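You operate a simulated robot arm through the tools that you are given. There is no shell and no other tool.

You run a simulated robot arm. Do the job below in one go: nothing can be reset, and whatever is moved stays where it is left.

JOB
Start up washer one.
Fine: main switch on, water and air open and reset pressed before START; leave the selectors and the drain as they are.

The check looks at the end state, three seconds after you hand in, the way a careful person would. Anything else that was tipped, shoved, dropped, spilled or broken makes it a failure.

ROBOT AND FRAMES
A 7-joint arm with a two-finger parallel gripper, fixed in place. Base frame: the origin is at the foot of the arm, x ahead of it, y to its left, z up. Lengths are in mm, angles in degrees, forces in N, time in s.
Its first joint turns from -166.0 to 166.0 degrees. Payload 4.4 kg.
The tool frame sits at the grasp point between the pads (the TCP): z along the fingers, y along the line on which they close. The tips reach 23 mm beyond it. Largest opening 94 mm; finger width 38, thickness 10; the body of the gripper, 54 by 96 mm, starts 39 mm behind the TCP.
Orientation is that of the tool frame in the base frame, as a unit quaternion [x, y, z, w]. With the fingers straight down and closing along the base's y, the tool's x points along the base's -x, its y along +y and its z along -z.

CONTROLS
- The arm moves only by the tool play_rows. Its arguments are lists of equal length, an entry for each row: "travel": the shift along the tool's x, y, z in mm, a list of three; "rotation": the turn, a rotation vector about the tool's x, y, z in degrees, a list of three; "hand": the closure, from 0 (fully open) to 1 (shut). In form: {"travel": [[x, y, z], ...], "rotation": [[ax, ay, az], ...], "hand": [hand, ...]}. A call has 1 to 20 rows; each row is the pose to reach, as a shift and turn from the pose commanded when the call began, along the tool's axes at that moment. Rows are played at 5 a second. More than 50 mm and 8.6 degrees between two rows, or a gripper value outside its range, and nothing of the call is played. Where a pose cannot be reached the arm comes as near as it can. A force on the tool above 40 N (or 10 N above the force at the start of the call, whichever is more), or a blocked arm, ends the call early, and 0.2 s more pass. Each finger travels about 72 mm/s and halts on what it meets, pressing with about 22 N; the grip force reading is that of the motor and also rises with nothing between the fingers. The clock runs only during rows and for 0.2 s after the last one: add rows that repeat a pose to give the fingers time. The reply holds the time, the measured pose of the TCP, the force on the tool along the base axes, the opening and the grip force, in the units named above and with some noise, with the torque about the TCP (base axes, N m) and any sound that the robot's microphone picked up.
- Cameras (640 x 400 px; columns grow to the right, rows downward): "scene" is fixed at [52.1, -500.1, 1250]; the picture's right is [0.88, -0.48, 0.00], its down [-0.13, -0.24, -0.96] and it looks along [0.46, 0.84, -0.27] (base axes); focal length 331 px, centre (320, 200). "wrist" rides on the gripper at [86, 16, -75] in the tool frame; the picture's right is [-0.18, 0.98, 0.00], its down [-0.58, -0.11, -0.81] and it looks along [-0.79, -0.15, 0.59] (tool axes); focal length 243 px, centre (320, 200). There is no depth. A picture from a camera that has moved, and an enlarged one, comes with that camera's place and axes in the base frame and with its lens.
- grab_frame(camera): a new picture of that camera. It takes no simulated time.
- enlarge(camera, box): a new picture of the part [left, top, right, bottom] of that camera's present view, enlarged. It takes no simulated time.
- job_done(): hands the job in; it is judged then, once.

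Places have to be worked out from the pictures, the camera data and where the tool is seen. Open the gripper and draw the arm clear of the work before you hand the job in, unless the task says otherwise.

The tools are called after "Call:" as a command line: name --argument value ..., lists and objects as JSON in quotes. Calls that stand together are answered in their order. play_rows: Moves the arm, as the interface text tells. Its arguments: {"type":"object","properties":{"travel":{"type":"array"},"rotation":{"type":"array"},"hand":{"type":"array"}},"required":["travel","rotation","hand"]} The other tools are called the same way: grab_frame (camera) takes a picture; enlarge (camera, box) takes an enlarged picture of a part of a camera's view; job_done () hands the job in.

At the start:

```text
time_s: 0.0
tool_pos: [765.8, 233.8, 1034.9]
orientation: [0.0, 1.0, 0.0, 0.0]
contact_force: [1.0, -0.2, 0.4]
wrist_torque: [0.0, 0.0, -0.03]
grip_width: 94.2
grip_force: 0.1
```

scene: 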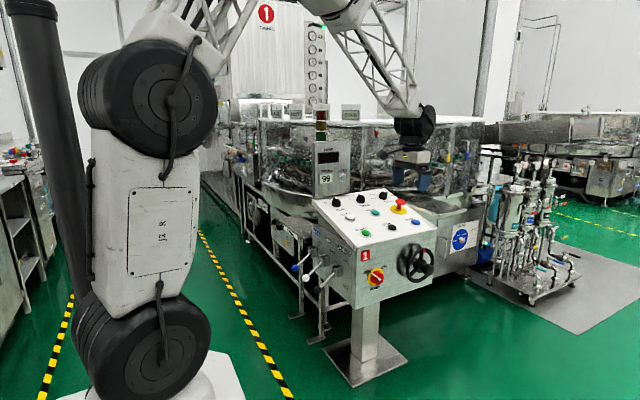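
wrist: 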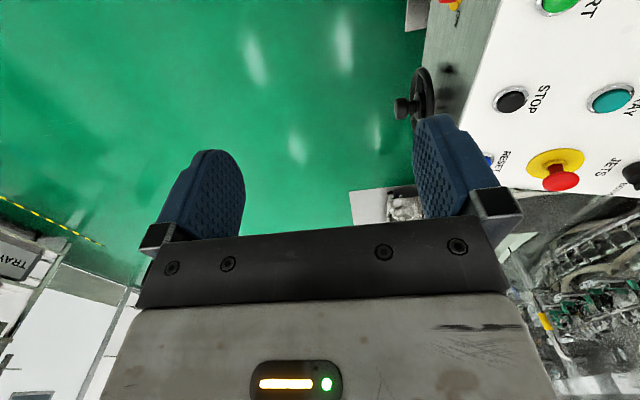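

I'll begin by looking closer at the control panel in the scene and wrist pictures.

Call:
enlarge --camera "scene" --box '[280, 170, 480, 310]'

Call:
enlarge --camera "scene" --box '[280, 220, 400, 300]'

Call:
grab_frame --camera "wrist"

```text
2.86 times, centred on (380, 240) of scene
camera zoom: at [52.1, -500.1, 1250.0], right [0.88, -0.48, 0.0], down [-0.13, -0.24, -0.96], along [0.46, 0.84, -0.27], focal length 947 px, centre (149, 86)
```

zoom: 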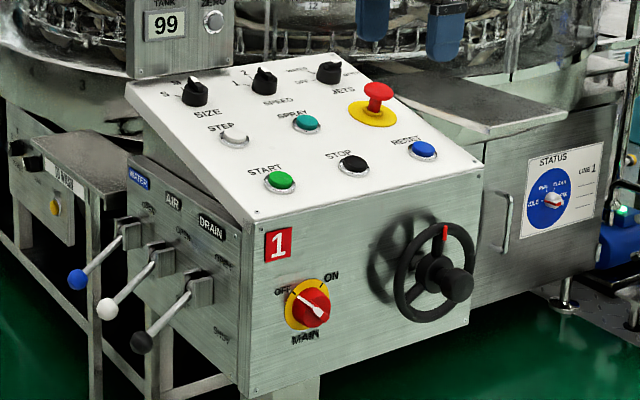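

```text
5.00 times, centred on (340, 260) of scene
camera zoom: at [52.1, -500.1, 1250.0], right [0.88, -0.48, 0.0], down [-0.13, -0.24, -0.96], along [0.46, 0.84, -0.27], focal length 1657 px, centre (220, -100)
```

zoom: 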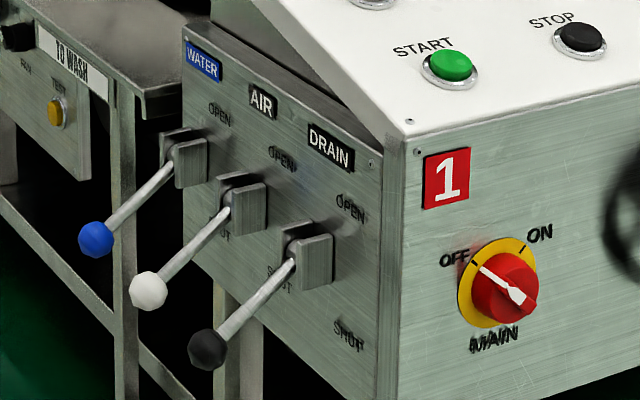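

```text
taken
camera wrist: at [680.3, 250.3, 1110.0], right [0.18, 0.98, 0.0], down [0.58, -0.11, 0.81], along [0.79, -0.15, -0.59], focal length 243 px, centre (320, 200)
```

wrist: 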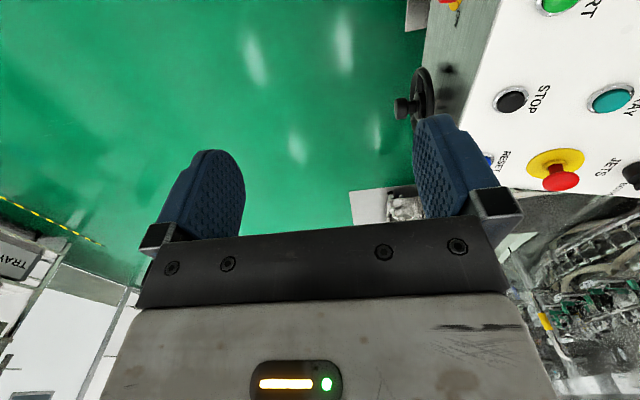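

Triangulating the scene and wrist pictures puts START at about (822, 509, 757), STOP at (936, 495, 769) and RESET near (1058, 485, 772). I'll back off slightly and turn the wrist so its camera faces the panel, which should give a better fix.

Call:
play_rows --travel '[[17, -10, -8], [34, -20, -16], [50, -30, -25], [67, -40, -33], [84, -50, -42], [100, -60, -50]]' --rotation '[[0, 0, -8], [0, 0, -16], [0, 0, -24], [0, 0, -32], [0, 0, -40], [0, 0, -48]]' --hand '[0, 0, 0, 0, 0, 0]'

Call:
grab_frame --camera "wrist"

Call:
grab_frame --camera "scene"

```text
time_s: 1.4
tool_pos: [665.3, 175.3, 1084.5]
orientation: [-0.409, 0.913, 0.0, 0.0]
contact_force: [0.6, 0.0, -0.4]
wrist_torque: [0.02, -0.01, -0.02]
grip_width: 94.0
grip_force: 0.1
```

```text
taken
camera wrist: at [597.4, 121.6, 1159.9], right [-0.61, 0.79, 0.0], down [0.47, 0.36, 0.81], along [0.64, 0.49, -0.59], focal length 243 px, centre (320, 200)
```

wrist: 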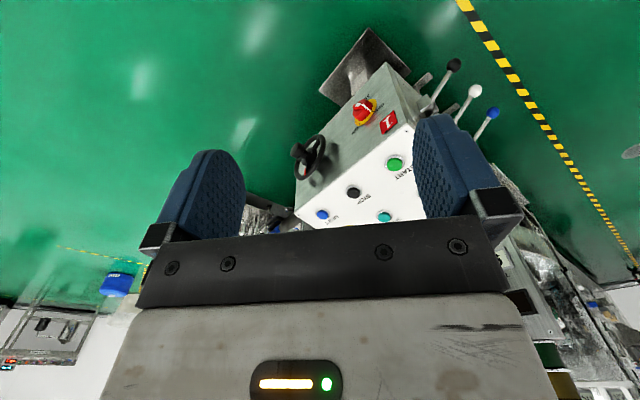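

```text
taken
```

scene: 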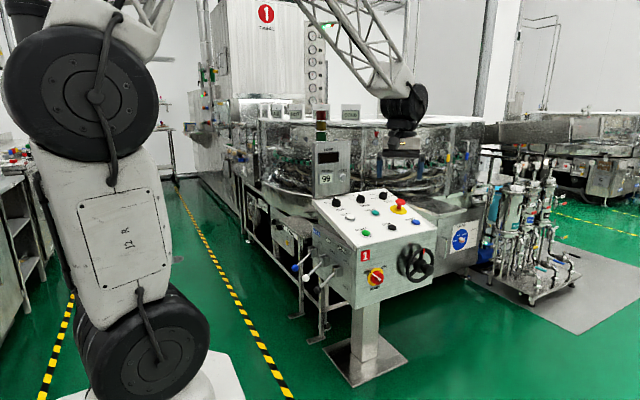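

The panel, main switch and levers are now all in the wrist view. I'll enlarge it to measure them.

Call:
enlarge --camera "wrist" --box '[260, 20, 520, 240]'

Call:
enlarge --camera "wrist" --box '[330, 40, 510, 150]'

Call:
enlarge --camera "scene" --box '[260, 180, 480, 310]'

```text
1.82 times, centred on (390, 130) of wrist
camera zoom: at [597.4, 121.6, 1159.9], right [-0.61, 0.79, 0.0], down [0.47, 0.36, 0.81], along [0.64, 0.49, -0.59], focal length 441 px, centre (193, 327)
```

zoom: 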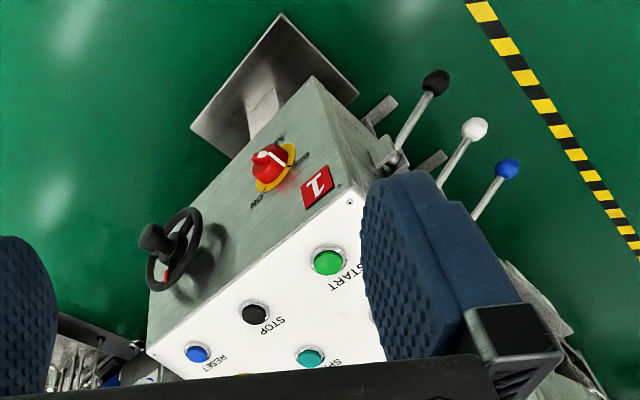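

```text
3.56 times, centred on (420, 95) of wrist
camera zoom: at [597.4, 121.6, 1159.9], right [-0.61, 0.79, 0.0], down [0.47, 0.36, 0.81], along [0.64, 0.49, -0.59], focal length 863 px, centre (-36, 573)
```

zoom: 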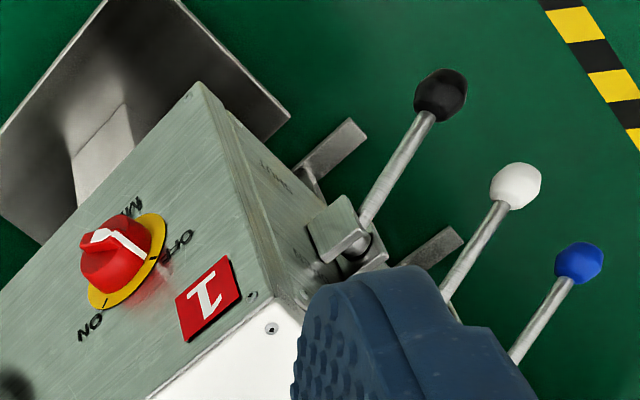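

```text
2.91 times, centred on (370, 245) of scene
camera zoom: at [52.1, -500.1, 1250.0], right [0.88, -0.48, 0.0], down [-0.13, -0.24, -0.96], along [0.46, 0.84, -0.27], focal length 964 px, centre (174, 69)
```

zoom: 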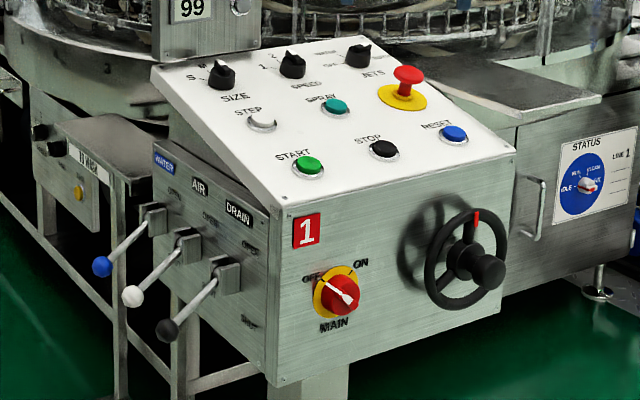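

The two views agree. The panel is tilted about 15° and its rows run along x.

| Item | Estimated position (mm) |
|---|---|
| START | (803, 490, 772) |
| STOP | (933, 488, 772) |
| RESET | (1065, 488, 773) |
| Main switch | (825, 430, 591) |
| Water ball | (619, 772, 537) |
| Air ball | (619, 664, 536) |
| Drain ball | (620, 557, 534) |

All three levers hang down at SHUT. I'll turn the wrist so the camera ends up above the hand once the tool points at the front face.

Call:
play_rows --travel '[[0, 0, 0], [0, 0, 0], [0, 0, 0], [0, 0, 0], [0, 0, 0], [0, 0, 0], [0, 0, 0], [0, 0, 0], [0, 0, 0], [0, 0, 0], [0, 0, 0], [0, 0, 0], [0, 0, 0], [0, 0, 0], [0, 0, 0], [0, 0, 0], [0, 0, 0]]' --rotation '[[0, 0, 8.13], [0, 0, 16.26], [0, 0, 24.4], [0, 0, 32.5], [0, 0, 40.7], [0, 0, 48.8], [0, 0, 56.9], [0, 0, 65], [0, 0, 73.2], [0, 0, 81.3], [0, 0, 89.5], [0, 0, 97.6], [0, 0, 105.7], [0, 0, 113.9], [0, 0, 122], [0, 0, 130.1], [0, 0, 138.3]]' --hand '[0.3, 0.3, 0.3, 0.3, 0.3, 0.3, 0.3, 0.3, 0.3, 0.3, 0.3, 0.3, 0.3, 0.3, 0.3, 0.3, 0.3]'

```text
time_s: 5.0
tool_pos: [665.3, 174.1, 1084.7]
orientation: [0.709, 0.705, 0.001, 0.0]
contact_force: [0.0, 0.1, 0.2]
wrist_torque: [0.0, 0.01, 0.01]
grip_width: 65.9
grip_force: 0.1
```

The yaw went through fine. Next I'll pitch the tool to point along +y at the front face while descending to about (800, 200, 700).

Call:
play_rows --travel '[[0, 12, 35], [0, 24, 70], [0, 36, 105], [2, 48, 140], [5, 60, 175], [8, 72, 210], [11, 84, 245], [14, 96, 280], [18, 110, 315], [22, 122, 350], [26, 135, 385]]' --rotation '[[0, 8.2, 0], [0, 16.4, 0], [0, 24.5, 0], [0, 32.7, 0], [0, 40.9, 0], [0, 49.1, 0], [0, 57.3, 0], [0, 65.5, 0], [0, 73.6, 0], [0, 81.8, 0], [0, 90, 0]]' --hand '[0.3, 0.3, 0.3, 0.3, 0.3, 0.3, 0.3, 0.3, 0.3, 0.3, 0.3]'

Call:
grab_frame --camera "wrist"

Call:
grab_frame --camera "scene"

```text
time_s: 7.4
tool_pos: [801.0, 199.6, 699.2]
orientation: [0.5, 0.499, 0.502, -0.498]
contact_force: [0.4, -0.6, 0.2]
wrist_torque: [-0.02, 0.02, 0.02]
grip_width: 65.8
grip_force: 0.0
```

```text
taken
camera wrist: at [818.0, 125.0, 787.2], right [0.98, 0.0, -0.18], down [-0.11, -0.8, -0.58], along [-0.14, 0.59, -0.79], focal length 243 px, centre (320, 200)
```

wrist: 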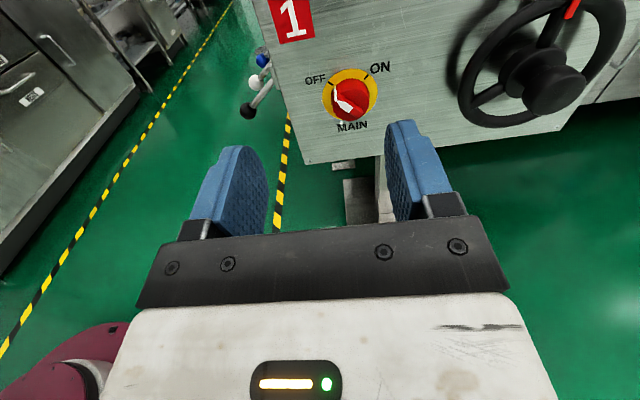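

```text
taken
```

scene: 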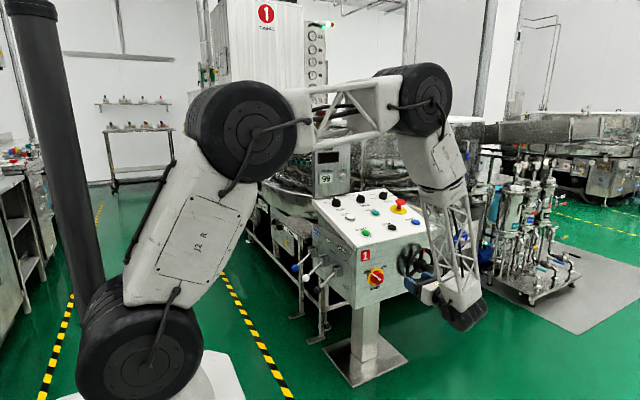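

The tool now points squarely at the front face and the main switch is in view. I'll enlarge the picture to read the knob geometry.

Call:
enlarge --camera "wrist" --box '[290, 50, 410, 140]'

Call:
enlarge --camera "wrist" --box '[220, 0, 420, 125]'

Call:
enlarge --camera "scene" --box '[340, 240, 410, 300]'

```text
4.44 times, centred on (350, 95) of wrist
camera zoom: at [818.0, 125.0, 787.2], right [0.98, 0.0, -0.18], down [-0.11, -0.8, -0.58], along [-0.14, 0.59, -0.79], focal length 1078 px, centre (187, 667)
```

zoom: 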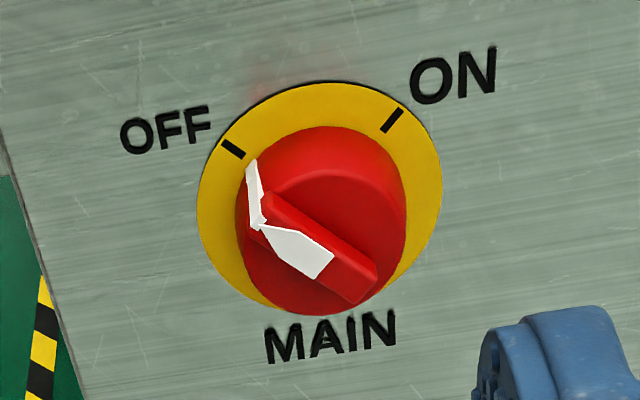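

```text
3.20 times, centred on (320, 62) of wrist
camera zoom: at [818.0, 125.0, 787.2], right [0.98, 0.0, -0.18], down [-0.11, -0.8, -0.58], along [-0.14, 0.59, -0.79], focal length 776 px, centre (320, 640)
```

zoom: 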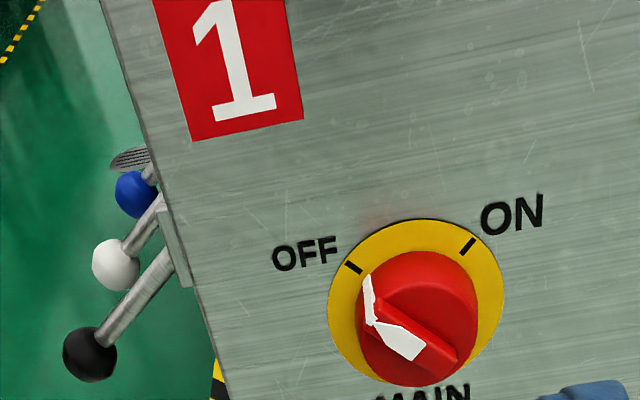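

```text
6.67 times, centred on (375, 270) of scene
camera zoom: at [52.1, -500.1, 1250.0], right [0.88, -0.48, 0.0], down [-0.13, -0.24, -0.96], along [0.46, 0.84, -0.27], focal length 2209 px, centre (-47, -267)
```

zoom: 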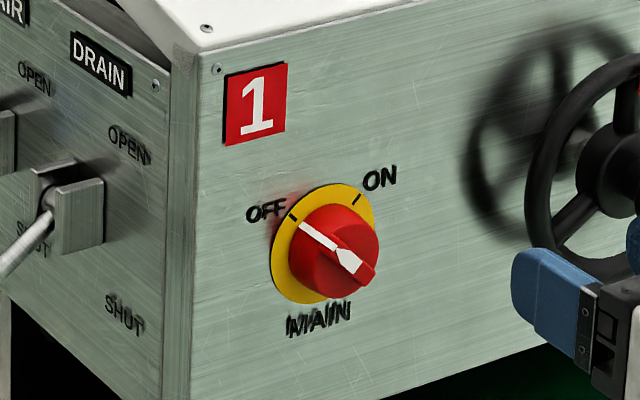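

The OFF and ON ticks sit at ±45° about an axis through (824.5, 593), with the face at y≈447. I'll zoom further on the knob to judge the grip bar's width and height.

Call:
enlarge --camera "wrist" --box '[325, 65, 385, 125]'

Call:
enlarge --camera "scene" --box '[358, 254, 394, 290]'

```text
6.67 times, centred on (355, 95) of wrist
camera zoom: at [818.0, 125.0, 787.2], right [0.98, 0.0, -0.18], down [-0.11, -0.8, -0.58], along [-0.14, 0.59, -0.79], focal length 1618 px, centre (87, 900)
```

zoom: 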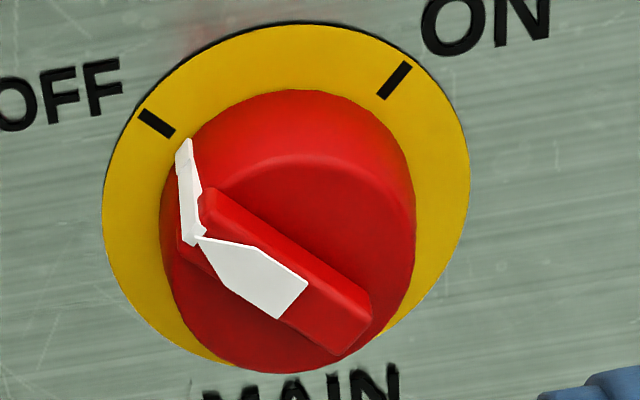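

```text
11.11 times, centred on (376, 272) of scene
camera zoom: at [52.1, -500.1, 1250.0], right [0.88, -0.48, 0.0], down [-0.13, -0.24, -0.96], along [0.46, 0.84, -0.27], focal length 3682 px, centre (-302, -600)
```

zoom: 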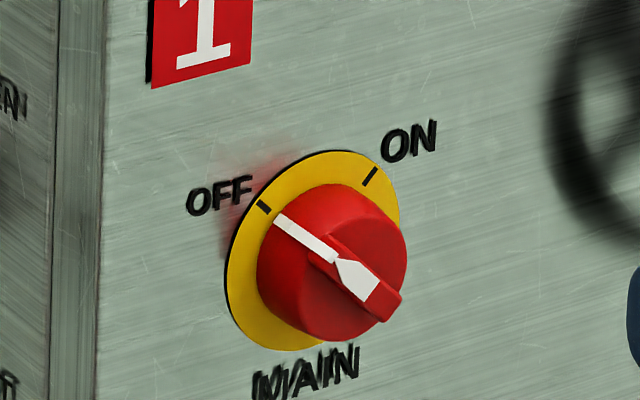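

The grip bar is about 15 mm wide and 40 mm long. Its front is at y≈421 and it points to OFF at 45° to the upper left. I'll move to a pre-grasp at about (824.5, 370, 593), rolled -45° so the pads lie along the bar.

Call:
play_rows --travel '[[-18, 4, 0], [-36, 8, 20], [-54, 12, 60], [-72, 16, 100], [-90, 20, 140], [-106, 23.5, 170], [-106, 23.5, 170]]' --rotation '[[0, 0, -7.5], [0, 0, -15], [0, 0, -22.5], [0, 0, -30], [0, 0, -37.5], [0, 0, -45], [0, 0, -45]]' --hand '[0.4, 0.5, 0.55, 0.55, 0.55, 0.55, 0.55]'

Call:
grab_frame --camera "wrist"

Call:
enlarge --camera "scene" --box '[330, 220, 470, 310]'

```text
time_s: 9.0
tool_pos: [825.8, 371.0, 595.5]
orientation: [0.271, 0.653, 0.654, -0.269]
contact_force: [-1.0, -0.4, -0.7]
wrist_torque: [0.01, 0.01, 0.03]
grip_width: 42.3
grip_force: 0.1
```

```text
taken
camera wrist: at [778.1, 297.0, 669.2], right [0.82, 0.0, 0.57], down [0.33, -0.81, -0.49], along [0.46, 0.59, -0.66], focal length 243 px, centre (320, 200)
```

wrist: 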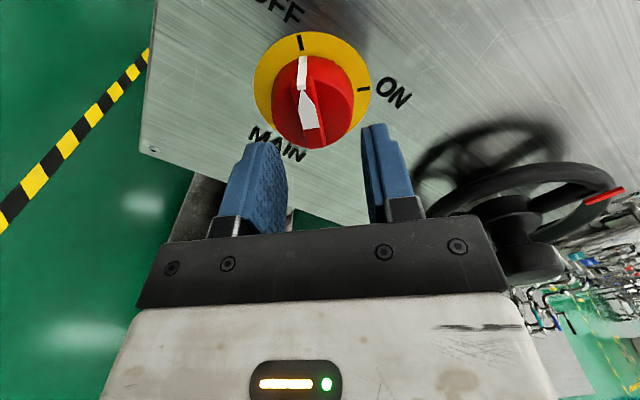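

```text
4.44 times, centred on (400, 265) of scene
camera zoom: at [52.1, -500.1, 1250.0], right [0.88, -0.48, 0.0], down [-0.13, -0.24, -0.96], along [0.46, 0.84, -0.27], focal length 1473 px, centre (-36, -89)
```

zoom: 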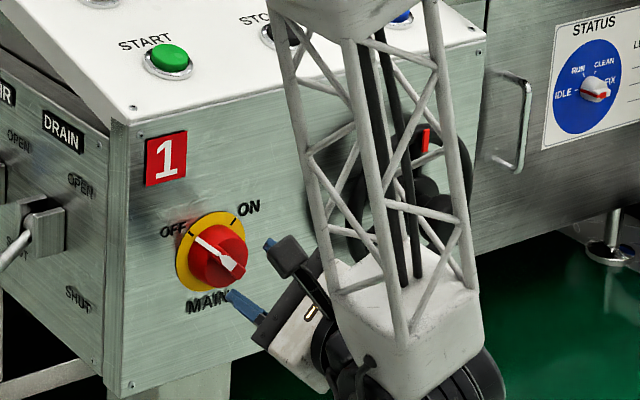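

Projecting the estimated knob centre and ticks into this view lands within a couple of pixels, so the estimate is good. I'll shift about 2.7 mm along the closing axis, advance 36 mm so the tips straddle the bar, and check before closing.

Call:
play_rows --travel '[[-0.8, -2.7, 8], [-0.8, -2.7, 16], [-0.8, -2.7, 24], [-0.8, -2.7, 30], [-0.8, -2.7, 36], [-0.8, -2.7, 36]]' --rotation '[[0, 0, 0], [0, 0, 0], [0, 0, 0], [0, 0, 0], [0, 0, 0], [0, 0, 0]]' --hand '[0.55, 0.55, 0.55, 0.55, 0.55, 0.55]'

Call:
enlarge --camera "wrist" --box '[220, 60, 420, 240]'

Call:
enlarge --camera "scene" --box '[340, 235, 420, 305]'

```text
time_s: 10.3
tool_pos: [825.3, 402.3, 590.5]
orientation: [0.274, 0.652, 0.654, -0.27]
contact_force: [-0.3, -7.1, 2.2]
wrist_torque: [0.01, 0.04, 0.21]
grip_width: 42.0
grip_force: 0.1
stopped in row 6: the force on the tool passed its limit at 44 N (the readings are from after the stop); the commanded pose is now the measured one
```

```text
2.22 times, centred on (320, 150) of wrist
camera zoom: at [775.7, 328.7, 664.4], right [0.83, -0.01, 0.56], down [0.33, -0.81, -0.49], along [0.46, 0.59, -0.67], focal length 539 px, centre (320, 311)
```

zoom: 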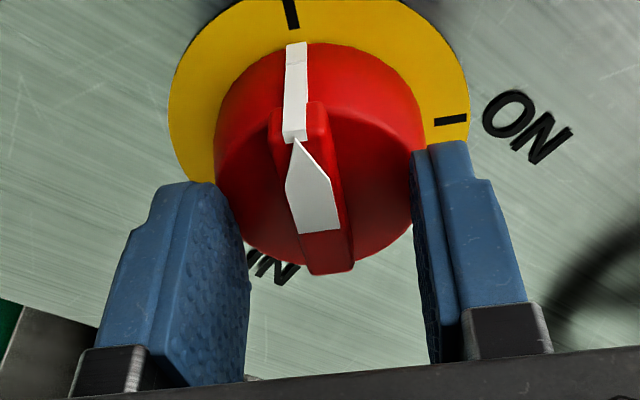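

```text
5.71 times, centred on (380, 270) of scene
camera zoom: at [52.1, -500.1, 1250.0], right [0.88, -0.48, 0.0], down [-0.13, -0.24, -0.96], along [0.46, 0.84, -0.27], focal length 1893 px, centre (-23, -200)
```

zoom: 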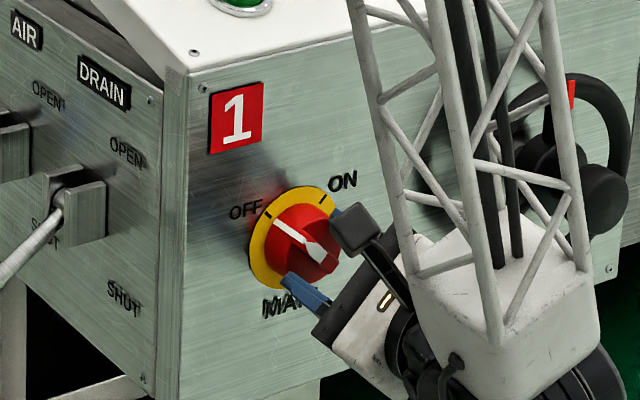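

The tips touched the knob's round base at about y≈426, on either side of the bar as intended. I'll back off 1 mm and close on the bar.

Call:
play_rows --travel '[[0, 0, -1], [0, 0, -1], [0, 0, -1], [0, 0, -1], [0, 0, -1]]' --rotation '[[0, 0, 0], [0, 0, 0], [0, 0, 0], [0, 0, 0], [0, 0, 0]]' --hand '[0.6, 0.8, 1, 1, 1]'

Call:
enlarge --camera "wrist" --box '[220, 60, 420, 240]'

```text
time_s: 11.5
tool_pos: [824.4, 403.1, 589.9]
orientation: [0.273, 0.652, 0.654, -0.269]
contact_force: [2.1, 6.8, -1.7]
wrist_torque: [-0.29, 0.04, -0.04]
grip_width: 12.0
grip_force: 45.5
```

```text
2.22 times, centred on (320, 150) of wrist
camera zoom: at [775.9, 328.7, 664.2], right [0.83, -0.01, 0.56], down [0.33, -0.81, -0.49], along [0.46, 0.59, -0.67], focal length 539 px, centre (320, 311)
```

zoom: 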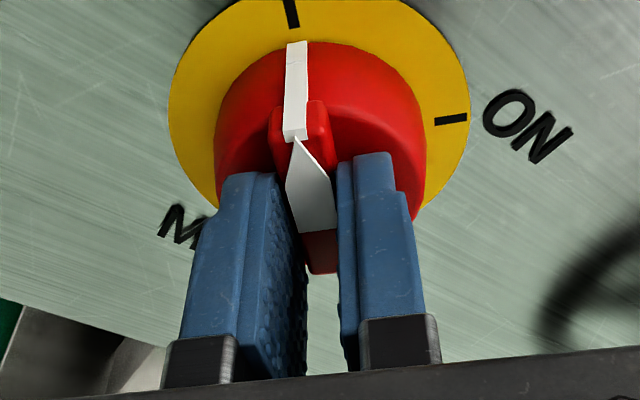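

The gripper holds the bar at 12 mm with firm force. I'll turn clockwise 90° about the tool axis in 7.5° steps.

Call:
play_rows --travel '[[0, -0.1, 0], [0, -0.3, 0], [0.1, -0.4, 0], [0.1, -0.5, 0], [0.2, -0.6, 0], [0.3, -0.7, 0], [0.4, -0.8, 0], [0.5, -0.9, 0], [0.6, -0.9, 0], [0.7, -1, 0], [0.9, -1, 0], [1, -1, 0], [1, -1, 0]]' --rotation '[[0, 0, 7.5], [0, 0, 15], [0, 0, 22.5], [0, 0, 30], [0, 0, 37.5], [0, 0, 45], [0, 0, 52.5], [0, 0, 60], [0, 0, 67.5], [0, 0, 75], [0, 0, 82.5], [0, 0, 90], [0, 0, 90]]' --hand '[1, 1, 1, 1, 1, 1, 1, 1, 1, 1, 1, 1, 1]'

Call:
grab_frame --camera "wrist"

Call:
enlarge --camera "scene" --box '[340, 235, 420, 305]'

```text
time_s: 12.6
tool_pos: [823.4, 402.7, 590.6]
orientation: [0.455, 0.542, 0.545, -0.45]
contact_force: [8.0, 8.3, -7.6]
wrist_torque: [-0.23, -0.01, 0.03]
grip_width: 12.2
grip_force: 44.9
stopped in row 5: the force on the tool passed its limit at 42 N (the readings are from after the stop); the commanded pose is now the measured one
```

```text
taken
camera wrist: at [825.9, 328.3, 679.8], right [1.0, -0.01, 0.0], down [-0.01, -0.81, -0.59], along [0.0, 0.59, -0.81], focal length 243 px, centre (320, 200)
```

wrist: 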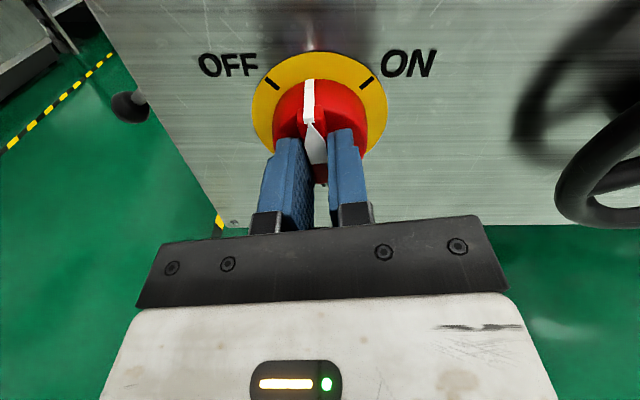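

```text
5.71 times, centred on (380, 270) of scene
camera zoom: at [52.1, -500.1, 1250.0], right [0.88, -0.48, 0.0], down [-0.13, -0.24, -0.96], along [0.46, 0.84, -0.27], focal length 1893 px, centre (-23, -200)
```

zoom: 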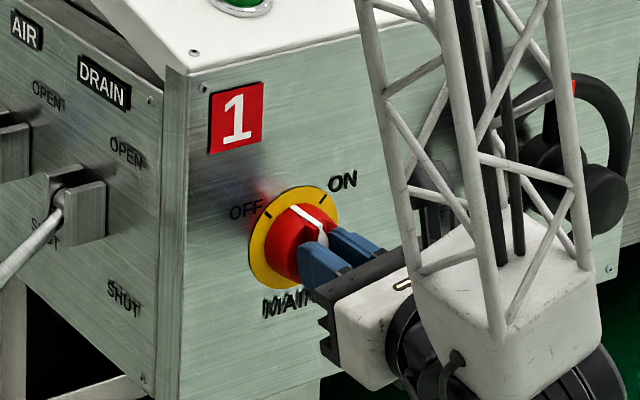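

The knob turned about 35° before sideways force stopped the move, because the tool axis was 1–2 mm off the knob axis. I'll release, see where the knob rests, and re-centre.

Call:
play_rows --travel '[[0, 0, 0], [0, 0, 0], [0, 0, -1]]' --rotation '[[0, 0, 0], [0, 0, 0], [0, 0, 0]]' --hand '[0.85, 0.72, 0.7]'

Call:
enlarge --camera "wrist" --box '[230, 40, 410, 220]'

```text
time_s: 13.4
tool_pos: [824.8, 401.7, 590.3]
orientation: [0.454, 0.542, 0.545, -0.451]
contact_force: [-0.6, -0.6, 0.6]
wrist_torque: [0.01, -0.01, 0.02]
grip_width: 28.4
grip_force: 0.0
```

```text
2.22 times, centred on (320, 130) of wrist
camera zoom: at [825.8, 327.4, 680.0], right [1.0, -0.01, 0.0], down [-0.01, -0.81, -0.59], along [0.0, 0.59, -0.81], focal length 539 px, centre (320, 356)
```

zoom: 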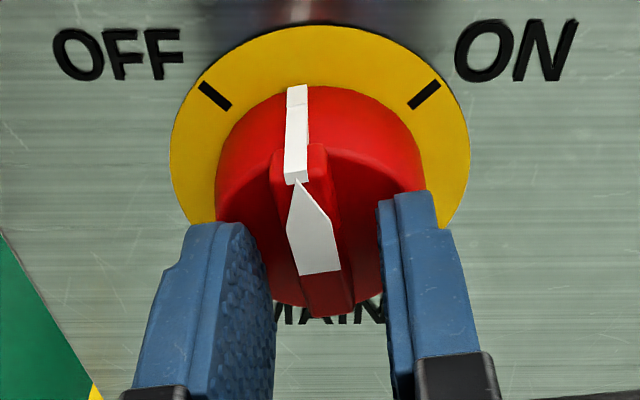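

The knob stayed where it was left, and the force dropped to zero. I'll close again and use the sideways force reading to judge centring.

Call:
play_rows --travel '[[0, 0, 1], [0, 0, 1], [0, 0, 1], [0, 0, 1]]' --rotation '[[0, 0, 0], [0, 0, 0], [0, 0, 0], [0, 0, 0]]' --hand '[0.85, 1, 1, 1]'

Call:
enlarge --camera "wrist" --box '[230, 40, 410, 220]'

```text
time_s: 14.4
tool_pos: [823.1, 402.6, 591.5]
orientation: [0.454, 0.542, 0.545, -0.451]
contact_force: [6.5, -4.8, -1.2]
wrist_torque: [-0.2, -0.02, 0.15]
grip_width: 12.0
grip_force: 45.3
```

```text
2.22 times, centred on (320, 130) of wrist
camera zoom: at [825.8, 328.1, 680.1], right [1.0, -0.01, 0.0], down [-0.01, -0.81, -0.59], along [0.0, 0.59, -0.81], focal length 539 px, centre (320, 356)
```

zoom: 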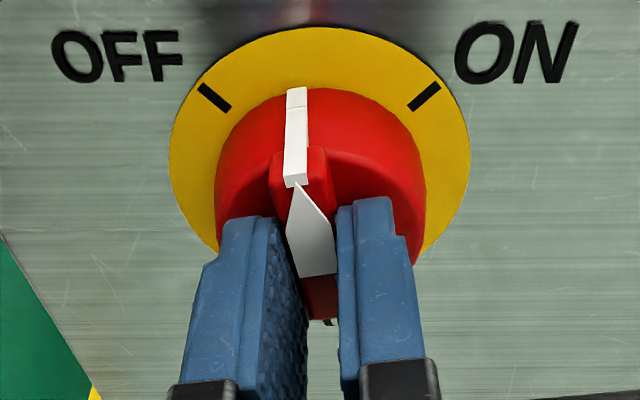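

The tool is pushed +x by 6.5 N, so I'll shift 1.5 mm along tool y and re-read.

Call:
play_rows --travel '[[0, 0.7, 0], [0, 1.5, 0], [0, 1.5, 0]]' --rotation '[[0, 0, 0], [0, 0, 0], [0, 0, 0]]' --hand '[1, 1, 1]'

```text
time_s: 15.2
tool_pos: [825.0, 402.1, 591.2]
orientation: [0.455, 0.541, 0.545, -0.451]
contact_force: [-17.4, -1.1, 5.8]
wrist_torque: [-0.44, 0.0, 0.48]
grip_width: 11.8
grip_force: 45.0
```

Stiffness is about 16 N/mm, so the centred position is roughly 1.1 mm back. I'll go there, loosen to about 13 mm so the bar can slide between the pads, and turn another 30°.

Call:
play_rows --travel '[[0, -0.6, 0], [0, -1.1, 0], [0, -1.1, 0], [0, -1.1, 0], [0, -1.1, 0], [0, -1.1, 0], [0, -1.1, 0]]' --rotation '[[0, 0, 0], [0, 0, 0], [0, 0, 7.5], [0, 0, 15], [0, 0, 22.5], [0, 0, 30], [0, 0, 30]]' --hand '[0.9, 0.86, 0.86, 0.86, 0.86, 0.86, 0.86]'

Call:
enlarge --camera "wrist" --box '[230, 40, 410, 220]'

```text
time_s: 16.8
tool_pos: [825.3, 403.0, 591.8]
orientation: [0.58, 0.404, 0.41, -0.576]
contact_force: [5.9, -13.2, -4.0]
wrist_torque: [-0.21, -0.02, 0.07]
grip_width: 12.4
grip_force: 0.0
```

```text
2.22 times, centred on (320, 130) of wrist
camera zoom: at [870.2, 328.0, 668.5], right [0.86, -0.01, -0.5], down [-0.31, -0.8, -0.51], along [-0.4, 0.6, -0.7], focal length 539 px, centre (320, 356)
```

zoom: 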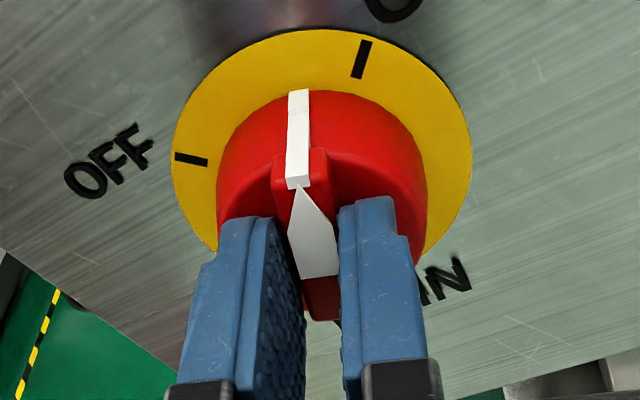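

The bar followed to about 20° past vertical, with ON at 45°. Before the last turn I'll check how close the hand and camera are to the handwheel.

Call:
grab_frame --camera "wrist"

Call:
enlarge --camera "scene" --box '[340, 225, 480, 315]'

```text
taken
camera wrist: at [870.2, 328.0, 668.5], right [0.86, -0.01, -0.5], down [-0.31, -0.8, -0.51], along [-0.4, 0.6, -0.7], focal length 243 px, centre (320, 200)
```

wrist: 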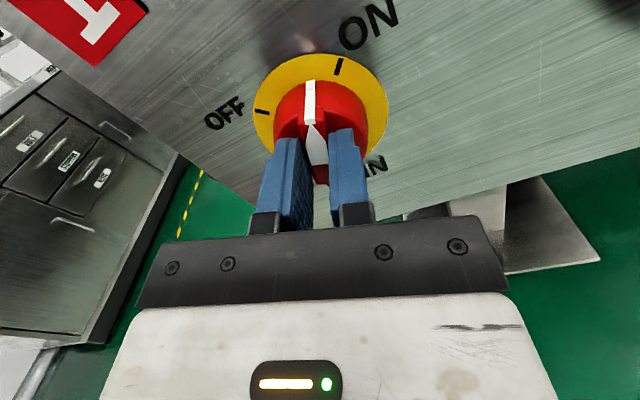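

```text
4.44 times, centred on (410, 270) of scene
camera zoom: at [52.1, -500.1, 1250.0], right [0.88, -0.48, 0.0], down [-0.13, -0.24, -0.96], along [0.46, 0.84, -0.27], focal length 1473 px, centre (-80, -111)
```

zoom: 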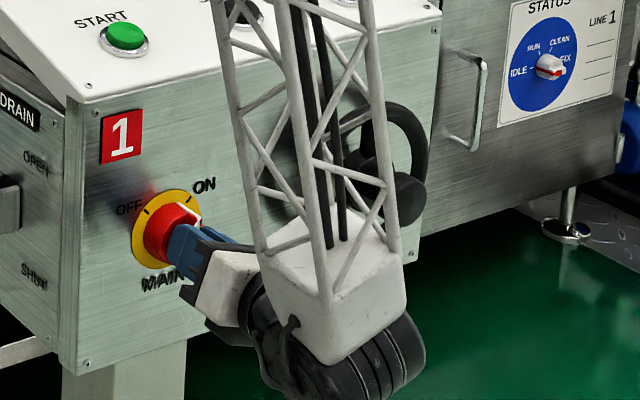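

The wheel rim starts at about x≈940, and the camera will only reach about x≈885, so the turn is safe. I'll rotate the last stretch to about 47° so the bar sits on the ON mark.

Call:
play_rows --travel '[[0, 0, 0], [0, 0, 0], [0, 0, 0], [0, 0, 0], [0, 0, 0]]' --rotation '[[0, 0, 7], [0, 0, 14], [0, 0, 21], [0, 0, 27], [0, 0, 27]]' --hand '[0.86, 0.86, 0.86, 0.86, 0.86]'

Call:
enlarge --camera "wrist" --box '[230, 40, 410, 220]'

Call:
enlarge --camera "scene" --box '[340, 235, 420, 305]'

```text
time_s: 18.0
tool_pos: [825.5, 403.2, 589.1]
orientation: [0.658, 0.258, 0.264, -0.656]
contact_force: [13.8, -10.6, -7.1]
wrist_torque: [-0.17, -0.23, -0.07]
grip_width: 13.3
grip_force: 0.3
```

```text
2.22 times, centred on (320, 130) of wrist
camera zoom: at [900.0, 327.7, 639.3], right [0.54, 0.0, -0.84], down [-0.5, -0.8, -0.32], along [-0.67, 0.6, -0.44], focal length 539 px, centre (320, 356)
```

zoom: 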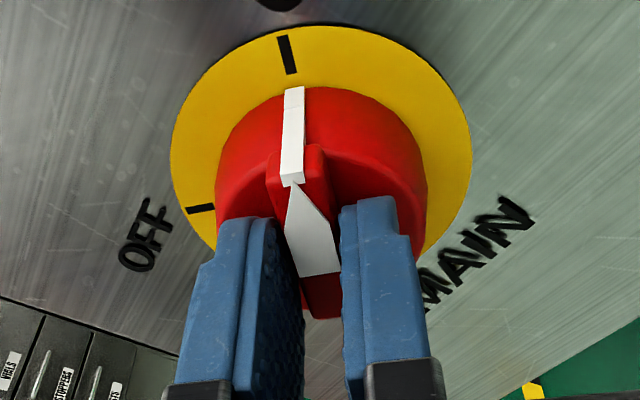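

```text
5.71 times, centred on (380, 270) of scene
camera zoom: at [52.1, -500.1, 1250.0], right [0.88, -0.48, 0.0], down [-0.13, -0.24, -0.96], along [0.46, 0.84, -0.27], focal length 1893 px, centre (-23, -200)
```

zoom: 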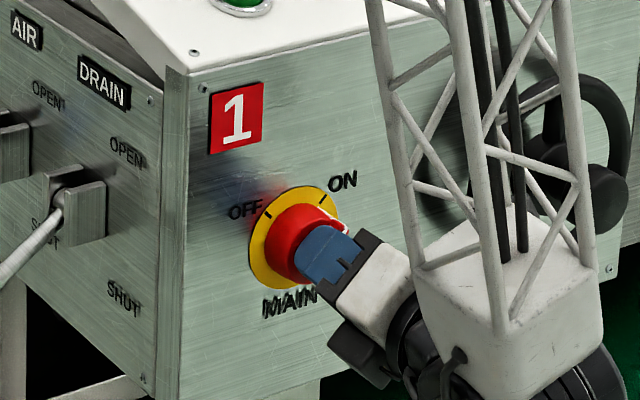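

The pointer sits against the ON tick exactly as it did against OFF at the start. I'll open the fingers and back straight out 80 mm to check the result.

Call:
play_rows --travel '[[0, 0, 0], [0, 0, -1], [0, 0, -15], [0, 0, -35], [0, 0, -60], [0, 0, -80]]' --rotation '[[0, 0, 0], [0, 0, 0], [0, 0, 0], [0, 0, 0], [0, 0, 0], [0, 0, 0]]' --hand '[0.7, 0.6, 0.55, 0.55, 0.55, 0.55]'

Call:
enlarge --camera "wrist" --box '[230, 0, 430, 140]'

Call:
enlarge --camera "scene" --box '[340, 225, 420, 295]'

```text
time_s: 19.4
tool_pos: [825.4, 322.9, 591.0]
orientation: [0.658, 0.26, 0.264, -0.656]
contact_force: [0.4, -0.4, 0.4]
wrist_torque: [0.02, 0.01, -0.02]
grip_width: 42.2
grip_force: 0.1
```

```text
2.86 times, centred on (330, 70) of wrist
camera zoom: at [900.0, 248.1, 639.7], right [0.54, 0.0, -0.84], down [-0.5, -0.8, -0.32], along [-0.67, 0.6, -0.44], focal length 693 px, centre (291, 571)
```

zoom: 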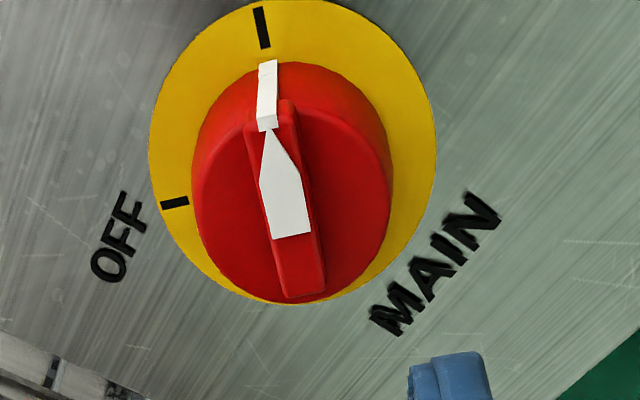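

```text
5.71 times, centred on (380, 260) of scene
camera zoom: at [52.1, -500.1, 1250.0], right [0.88, -0.48, 0.0], down [-0.13, -0.24, -0.96], along [0.46, 0.84, -0.27], focal length 1893 px, centre (-23, -143)
```

zoom: 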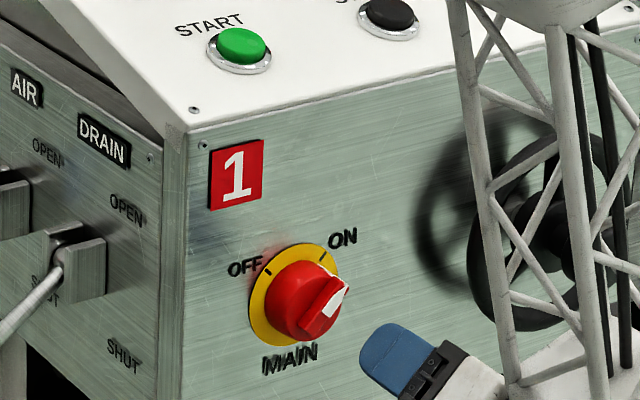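

The main switch is at ON. Next are the levers. I'll retreat, roll the camera back on top, then yaw the tool to point along +x so I can push the lever balls up from below.

Call:
play_rows --travel '[[0, 0, -25], [5, -5, -50], [14, -14, -75], [23, -24, -100], [32, -34, -125], [41, -44, -150]]' --rotation '[[0, 0, -7.8], [0, 0, -15.5], [0, 0, -23.3], [0, 0, -31], [0, 0, -38.8], [0, 0, -46.6]]' --hand '[0.7, 0.85, 1, 1, 1, 1]'

Call:
enlarge --camera "wrist" --box '[170, 0, 490, 200]'

```text
time_s: 20.8
tool_pos: [821.6, 172.5, 652.3]
orientation: [0.502, 0.498, 0.503, -0.497]
contact_force: [-0.3, -0.8, -0.5]
wrist_torque: [0.02, 0.0, -0.01]
grip_width: 0.1
grip_force: 21.6
```

```text
2.00 times, centred on (330, 100) of wrist
camera zoom: at [838.8, 96.7, 739.8], right [0.98, -0.01, -0.18], down [-0.11, -0.81, -0.58], along [-0.14, 0.59, -0.79], focal length 485 px, centre (300, 400)
```

zoom: 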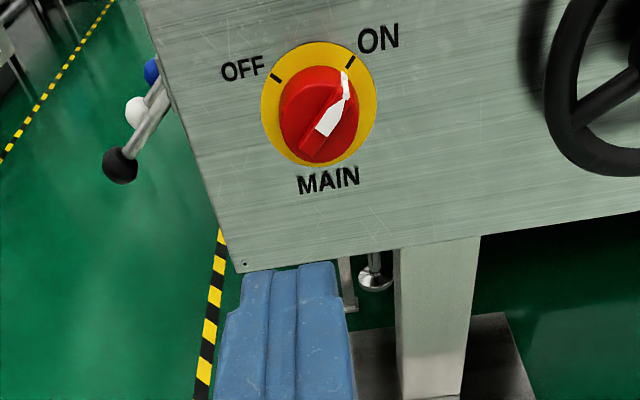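

The pointer is clearly on ON. Now I'll swing around to the left side, clear of the levers, with the tool pointing along +x near (480, 640, 640).

Call:
play_rows --travel '[[0, -45, 0], [0, -90, 0], [0, -135, 10], [0, -180, 20], [0, -220, 45], [0, -255, 75], [0, -285, 110], [0, -305, 150], [0, -320, 195], [0, -332, 240], [0, -340, 285], [0, -342, 330], [0, -342, 375], [0, -342, 420], [0, -342, 468], [0, -342, 468]]' --rotation '[[-7.5, 0, 0], [-15, 0, 0], [-22.5, 0, 0], [-30, 0, 0], [-37.5, 0, 0], [-45, 0, 0], [-52.5, 0, 0], [-60, 0, 0], [-67.5, 0, 0], [-75, 0, 0], [-82.5, 0, 0], [-90, 0, 0], [-90, 0, 0], [-90, 0, 0], [-90, 0, 0], [-90, 0, 0]]' --hand '[1, 1, 1, 1, 1, 1, 1, 1, 1, 1, 1, 1, 1, 1, 1, 1]'

Call:
grab_frame --camera "wrist"

Call:
grab_frame --camera "scene"

```text
time_s: 24.4
tool_pos: [717.6, 387.1, 800.7]
orientation: [0.596, 0.245, 0.72, -0.255]
contact_force: [-0.9, 0.4, -0.3]
wrist_torque: [0.0, 0.0, 0.0]
grip_width: 0.0
grip_force: 21.7
out of reach, approached as far as the arm can: row 7, 8, 9, 10, 11, 12, 13, 14, 15, 16
stopped in row 16: the arm was blocked; the commanded pose is now the measured one
```

```text
taken
camera wrist: at [661.5, 320.0, 875.3], right [0.68, -0.72, -0.13], down [-0.57, -0.41, -0.71], along [0.46, 0.56, -0.69], focal length 243 px, centre (320, 200)
```

wrist: 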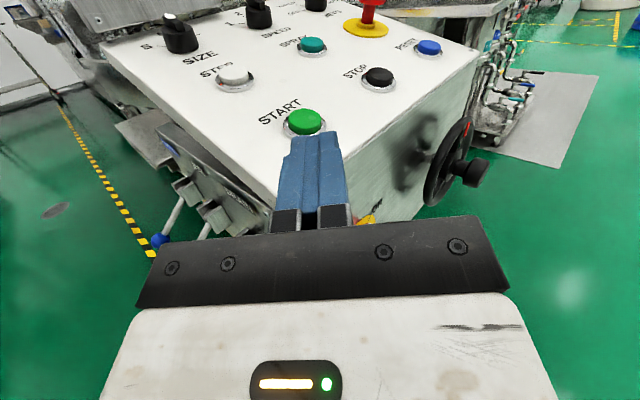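

```text
taken
```

scene: 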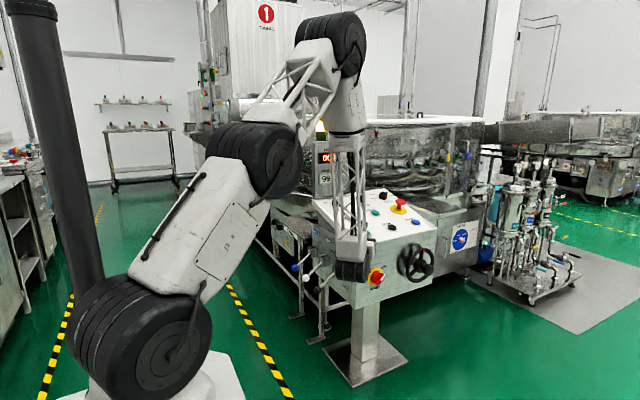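

Part of that path was out of reach, so the arm drifted up to (718, 387, 801), but nothing was touched: forces are about 0 and the washer display is now lit. I'll approach the levers with the tool horizontal and pointing radially at about 51° azimuth, passing left of the panel at z≈780.

Call:
play_rows --travel '[[5.5, -33.8, -22.7], [11.1, -67.7, -45.5], [10.7, -101.4, -33.4], [10.2, -135, -21.2], [9.8, -168.7, -9.1], [2.5, -207.7, 15], [-4.7, -246.7, 39], [-12, -285.8, 63.1], [-19.2, -324.8, 87.2]]' --rotation '[[1.1, -1.1, 0.4], [2.2, -2.2, 0.8], [3.2, -3.3, 1.2], [4.3, -4.4, 1.6], [5.4, -5.5, 2.1], [6.5, -6.6, 2.5], [7.5, -7.7, 2.9], [8.6, -8.8, 3.3], [9.7, -9.9, 3.7]]' --hand '[1, 1, 1, 1, 1, 1, 1, 1, 1]'

Call:
grab_frame --camera "wrist"

Call:
grab_frame --camera "scene"

```text
time_s: 26.4
tool_pos: [595.6, 496.6, 808.7]
orientation: [0.617, 0.316, 0.647, -0.317]
contact_force: [-0.2, -0.1, -0.6]
wrist_torque: [0.0, 0.0, 0.01]
grip_width: 0.0
grip_force: 21.4
out of reach, approached as far as the arm can: row 2, 3, 4, 5, 6, 7, 8, 9
```

```text
taken
camera wrist: at [561.5, 425.8, 894.2], right [0.79, -0.59, -0.17], down [-0.55, -0.57, -0.61], along [0.27, 0.58, -0.77], focal length 243 px, centre (320, 200)
```

wrist: 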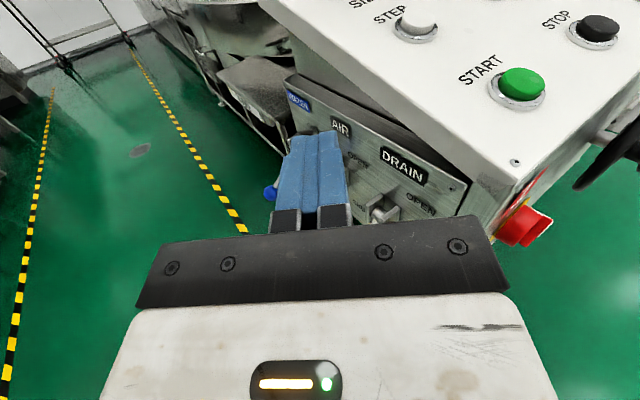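

```text
taken
```

scene: 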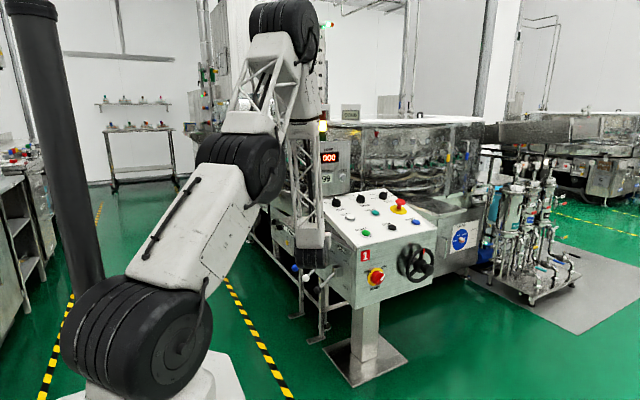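

The radial, camera-up pose seems limited by a wrist roll limit. Closed fingers don't need the camera on top, so I'll roll the hand -90° to put the camera on the left, away from the panel, and see if it frees the reach.

Call:
play_rows --travel '[[0, 0, 0], [0, 0, 0], [0, 0, 0], [0, 0, 0], [0, 0, 0], [0, 0, 0], [0, 0, 0], [0, 0, 0], [0, 0, 0], [0, 0, 0], [0, 0, 0], [0, 0, 0]]' --rotation '[[0, 0, -8], [0, 0, -16], [0, 0, -24], [0, 0, -32], [0, 0, -40], [0, 0, -48], [0, 0, -56], [0, 0, -64], [0, 0, -72], [0, 0, -81], [0, 0, -89], [0, 0, -90]]' --hand '[1, 1, 1, 1, 1, 1, 1, 1, 1, 1, 1, 1]'

Call:
grab_frame --camera "wrist"

Call:
grab_frame --camera "scene"

```text
refused: row 10 steps farther than a row can; nothing moved
```

```text
taken
camera wrist: at [561.5, 425.8, 894.2], right [0.79, -0.59, -0.17], down [-0.55, -0.57, -0.61], along [0.27, 0.58, -0.77], focal length 243 px, centre (320, 200)
```

wrist: 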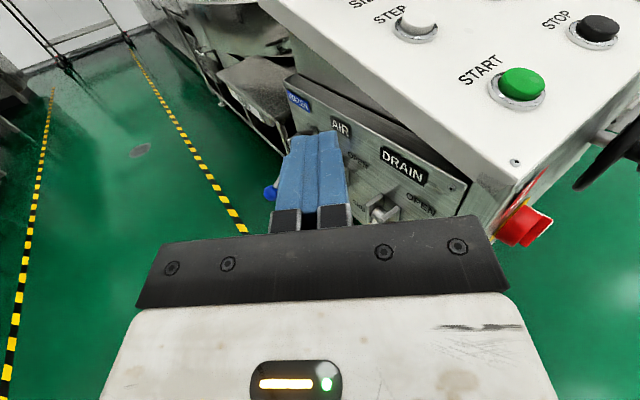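

```text
taken
```

scene: 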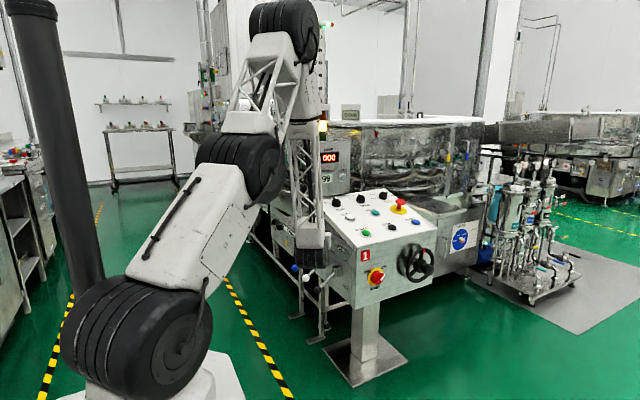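

One step was 9°, over the limit, so nothing moved. I'll repeat with even 8° steps.

Call:
play_rows --travel '[[0, 0, 0], [0, 0, 0], [0, 0, 0], [0, 0, 0], [0, 0, 0], [0, 0, 0], [0, 0, 0], [0, 0, 0], [0, 0, 0], [0, 0, 0], [0, 0, 0], [0, 0, 0]]' --rotation '[[0, 0, -8], [0, 0, -16], [0, 0, -24], [0, 0, -32], [0, 0, -40], [0, 0, -48], [0, 0, -56], [0, 0, -64], [0, 0, -72], [0, 0, -80], [0, 0, -88], [0, 0, -90]]' --hand '[1, 1, 1, 1, 1, 1, 1, 1, 1, 1, 1, 1]'

Call:
grab_frame --camera "wrist"

Call:
grab_frame --camera "scene"

```text
time_s: 29.0
tool_pos: [590.4, 497.7, 807.1]
orientation: [0.211, 0.66, 0.682, 0.233]
contact_force: [0.9, 0.1, 0.0]
wrist_torque: [0.0, 0.0, 0.02]
grip_width: 0.0
grip_force: 21.7
```

```text
taken
camera wrist: at [477.5, 489.2, 819.6], right [0.11, -0.13, 0.99], down [-0.01, -0.99, -0.13], along [0.99, 0.01, -0.11], focal length 243 px, centre (320, 200)
```

wrist: 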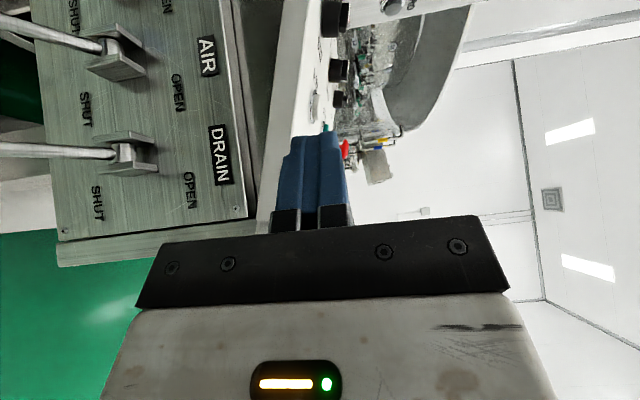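

```text
taken
```

scene: 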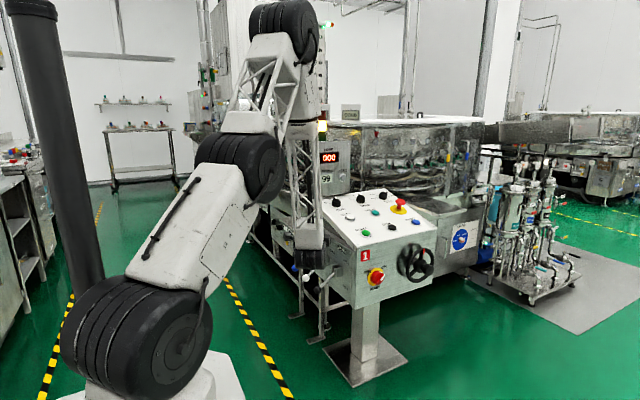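

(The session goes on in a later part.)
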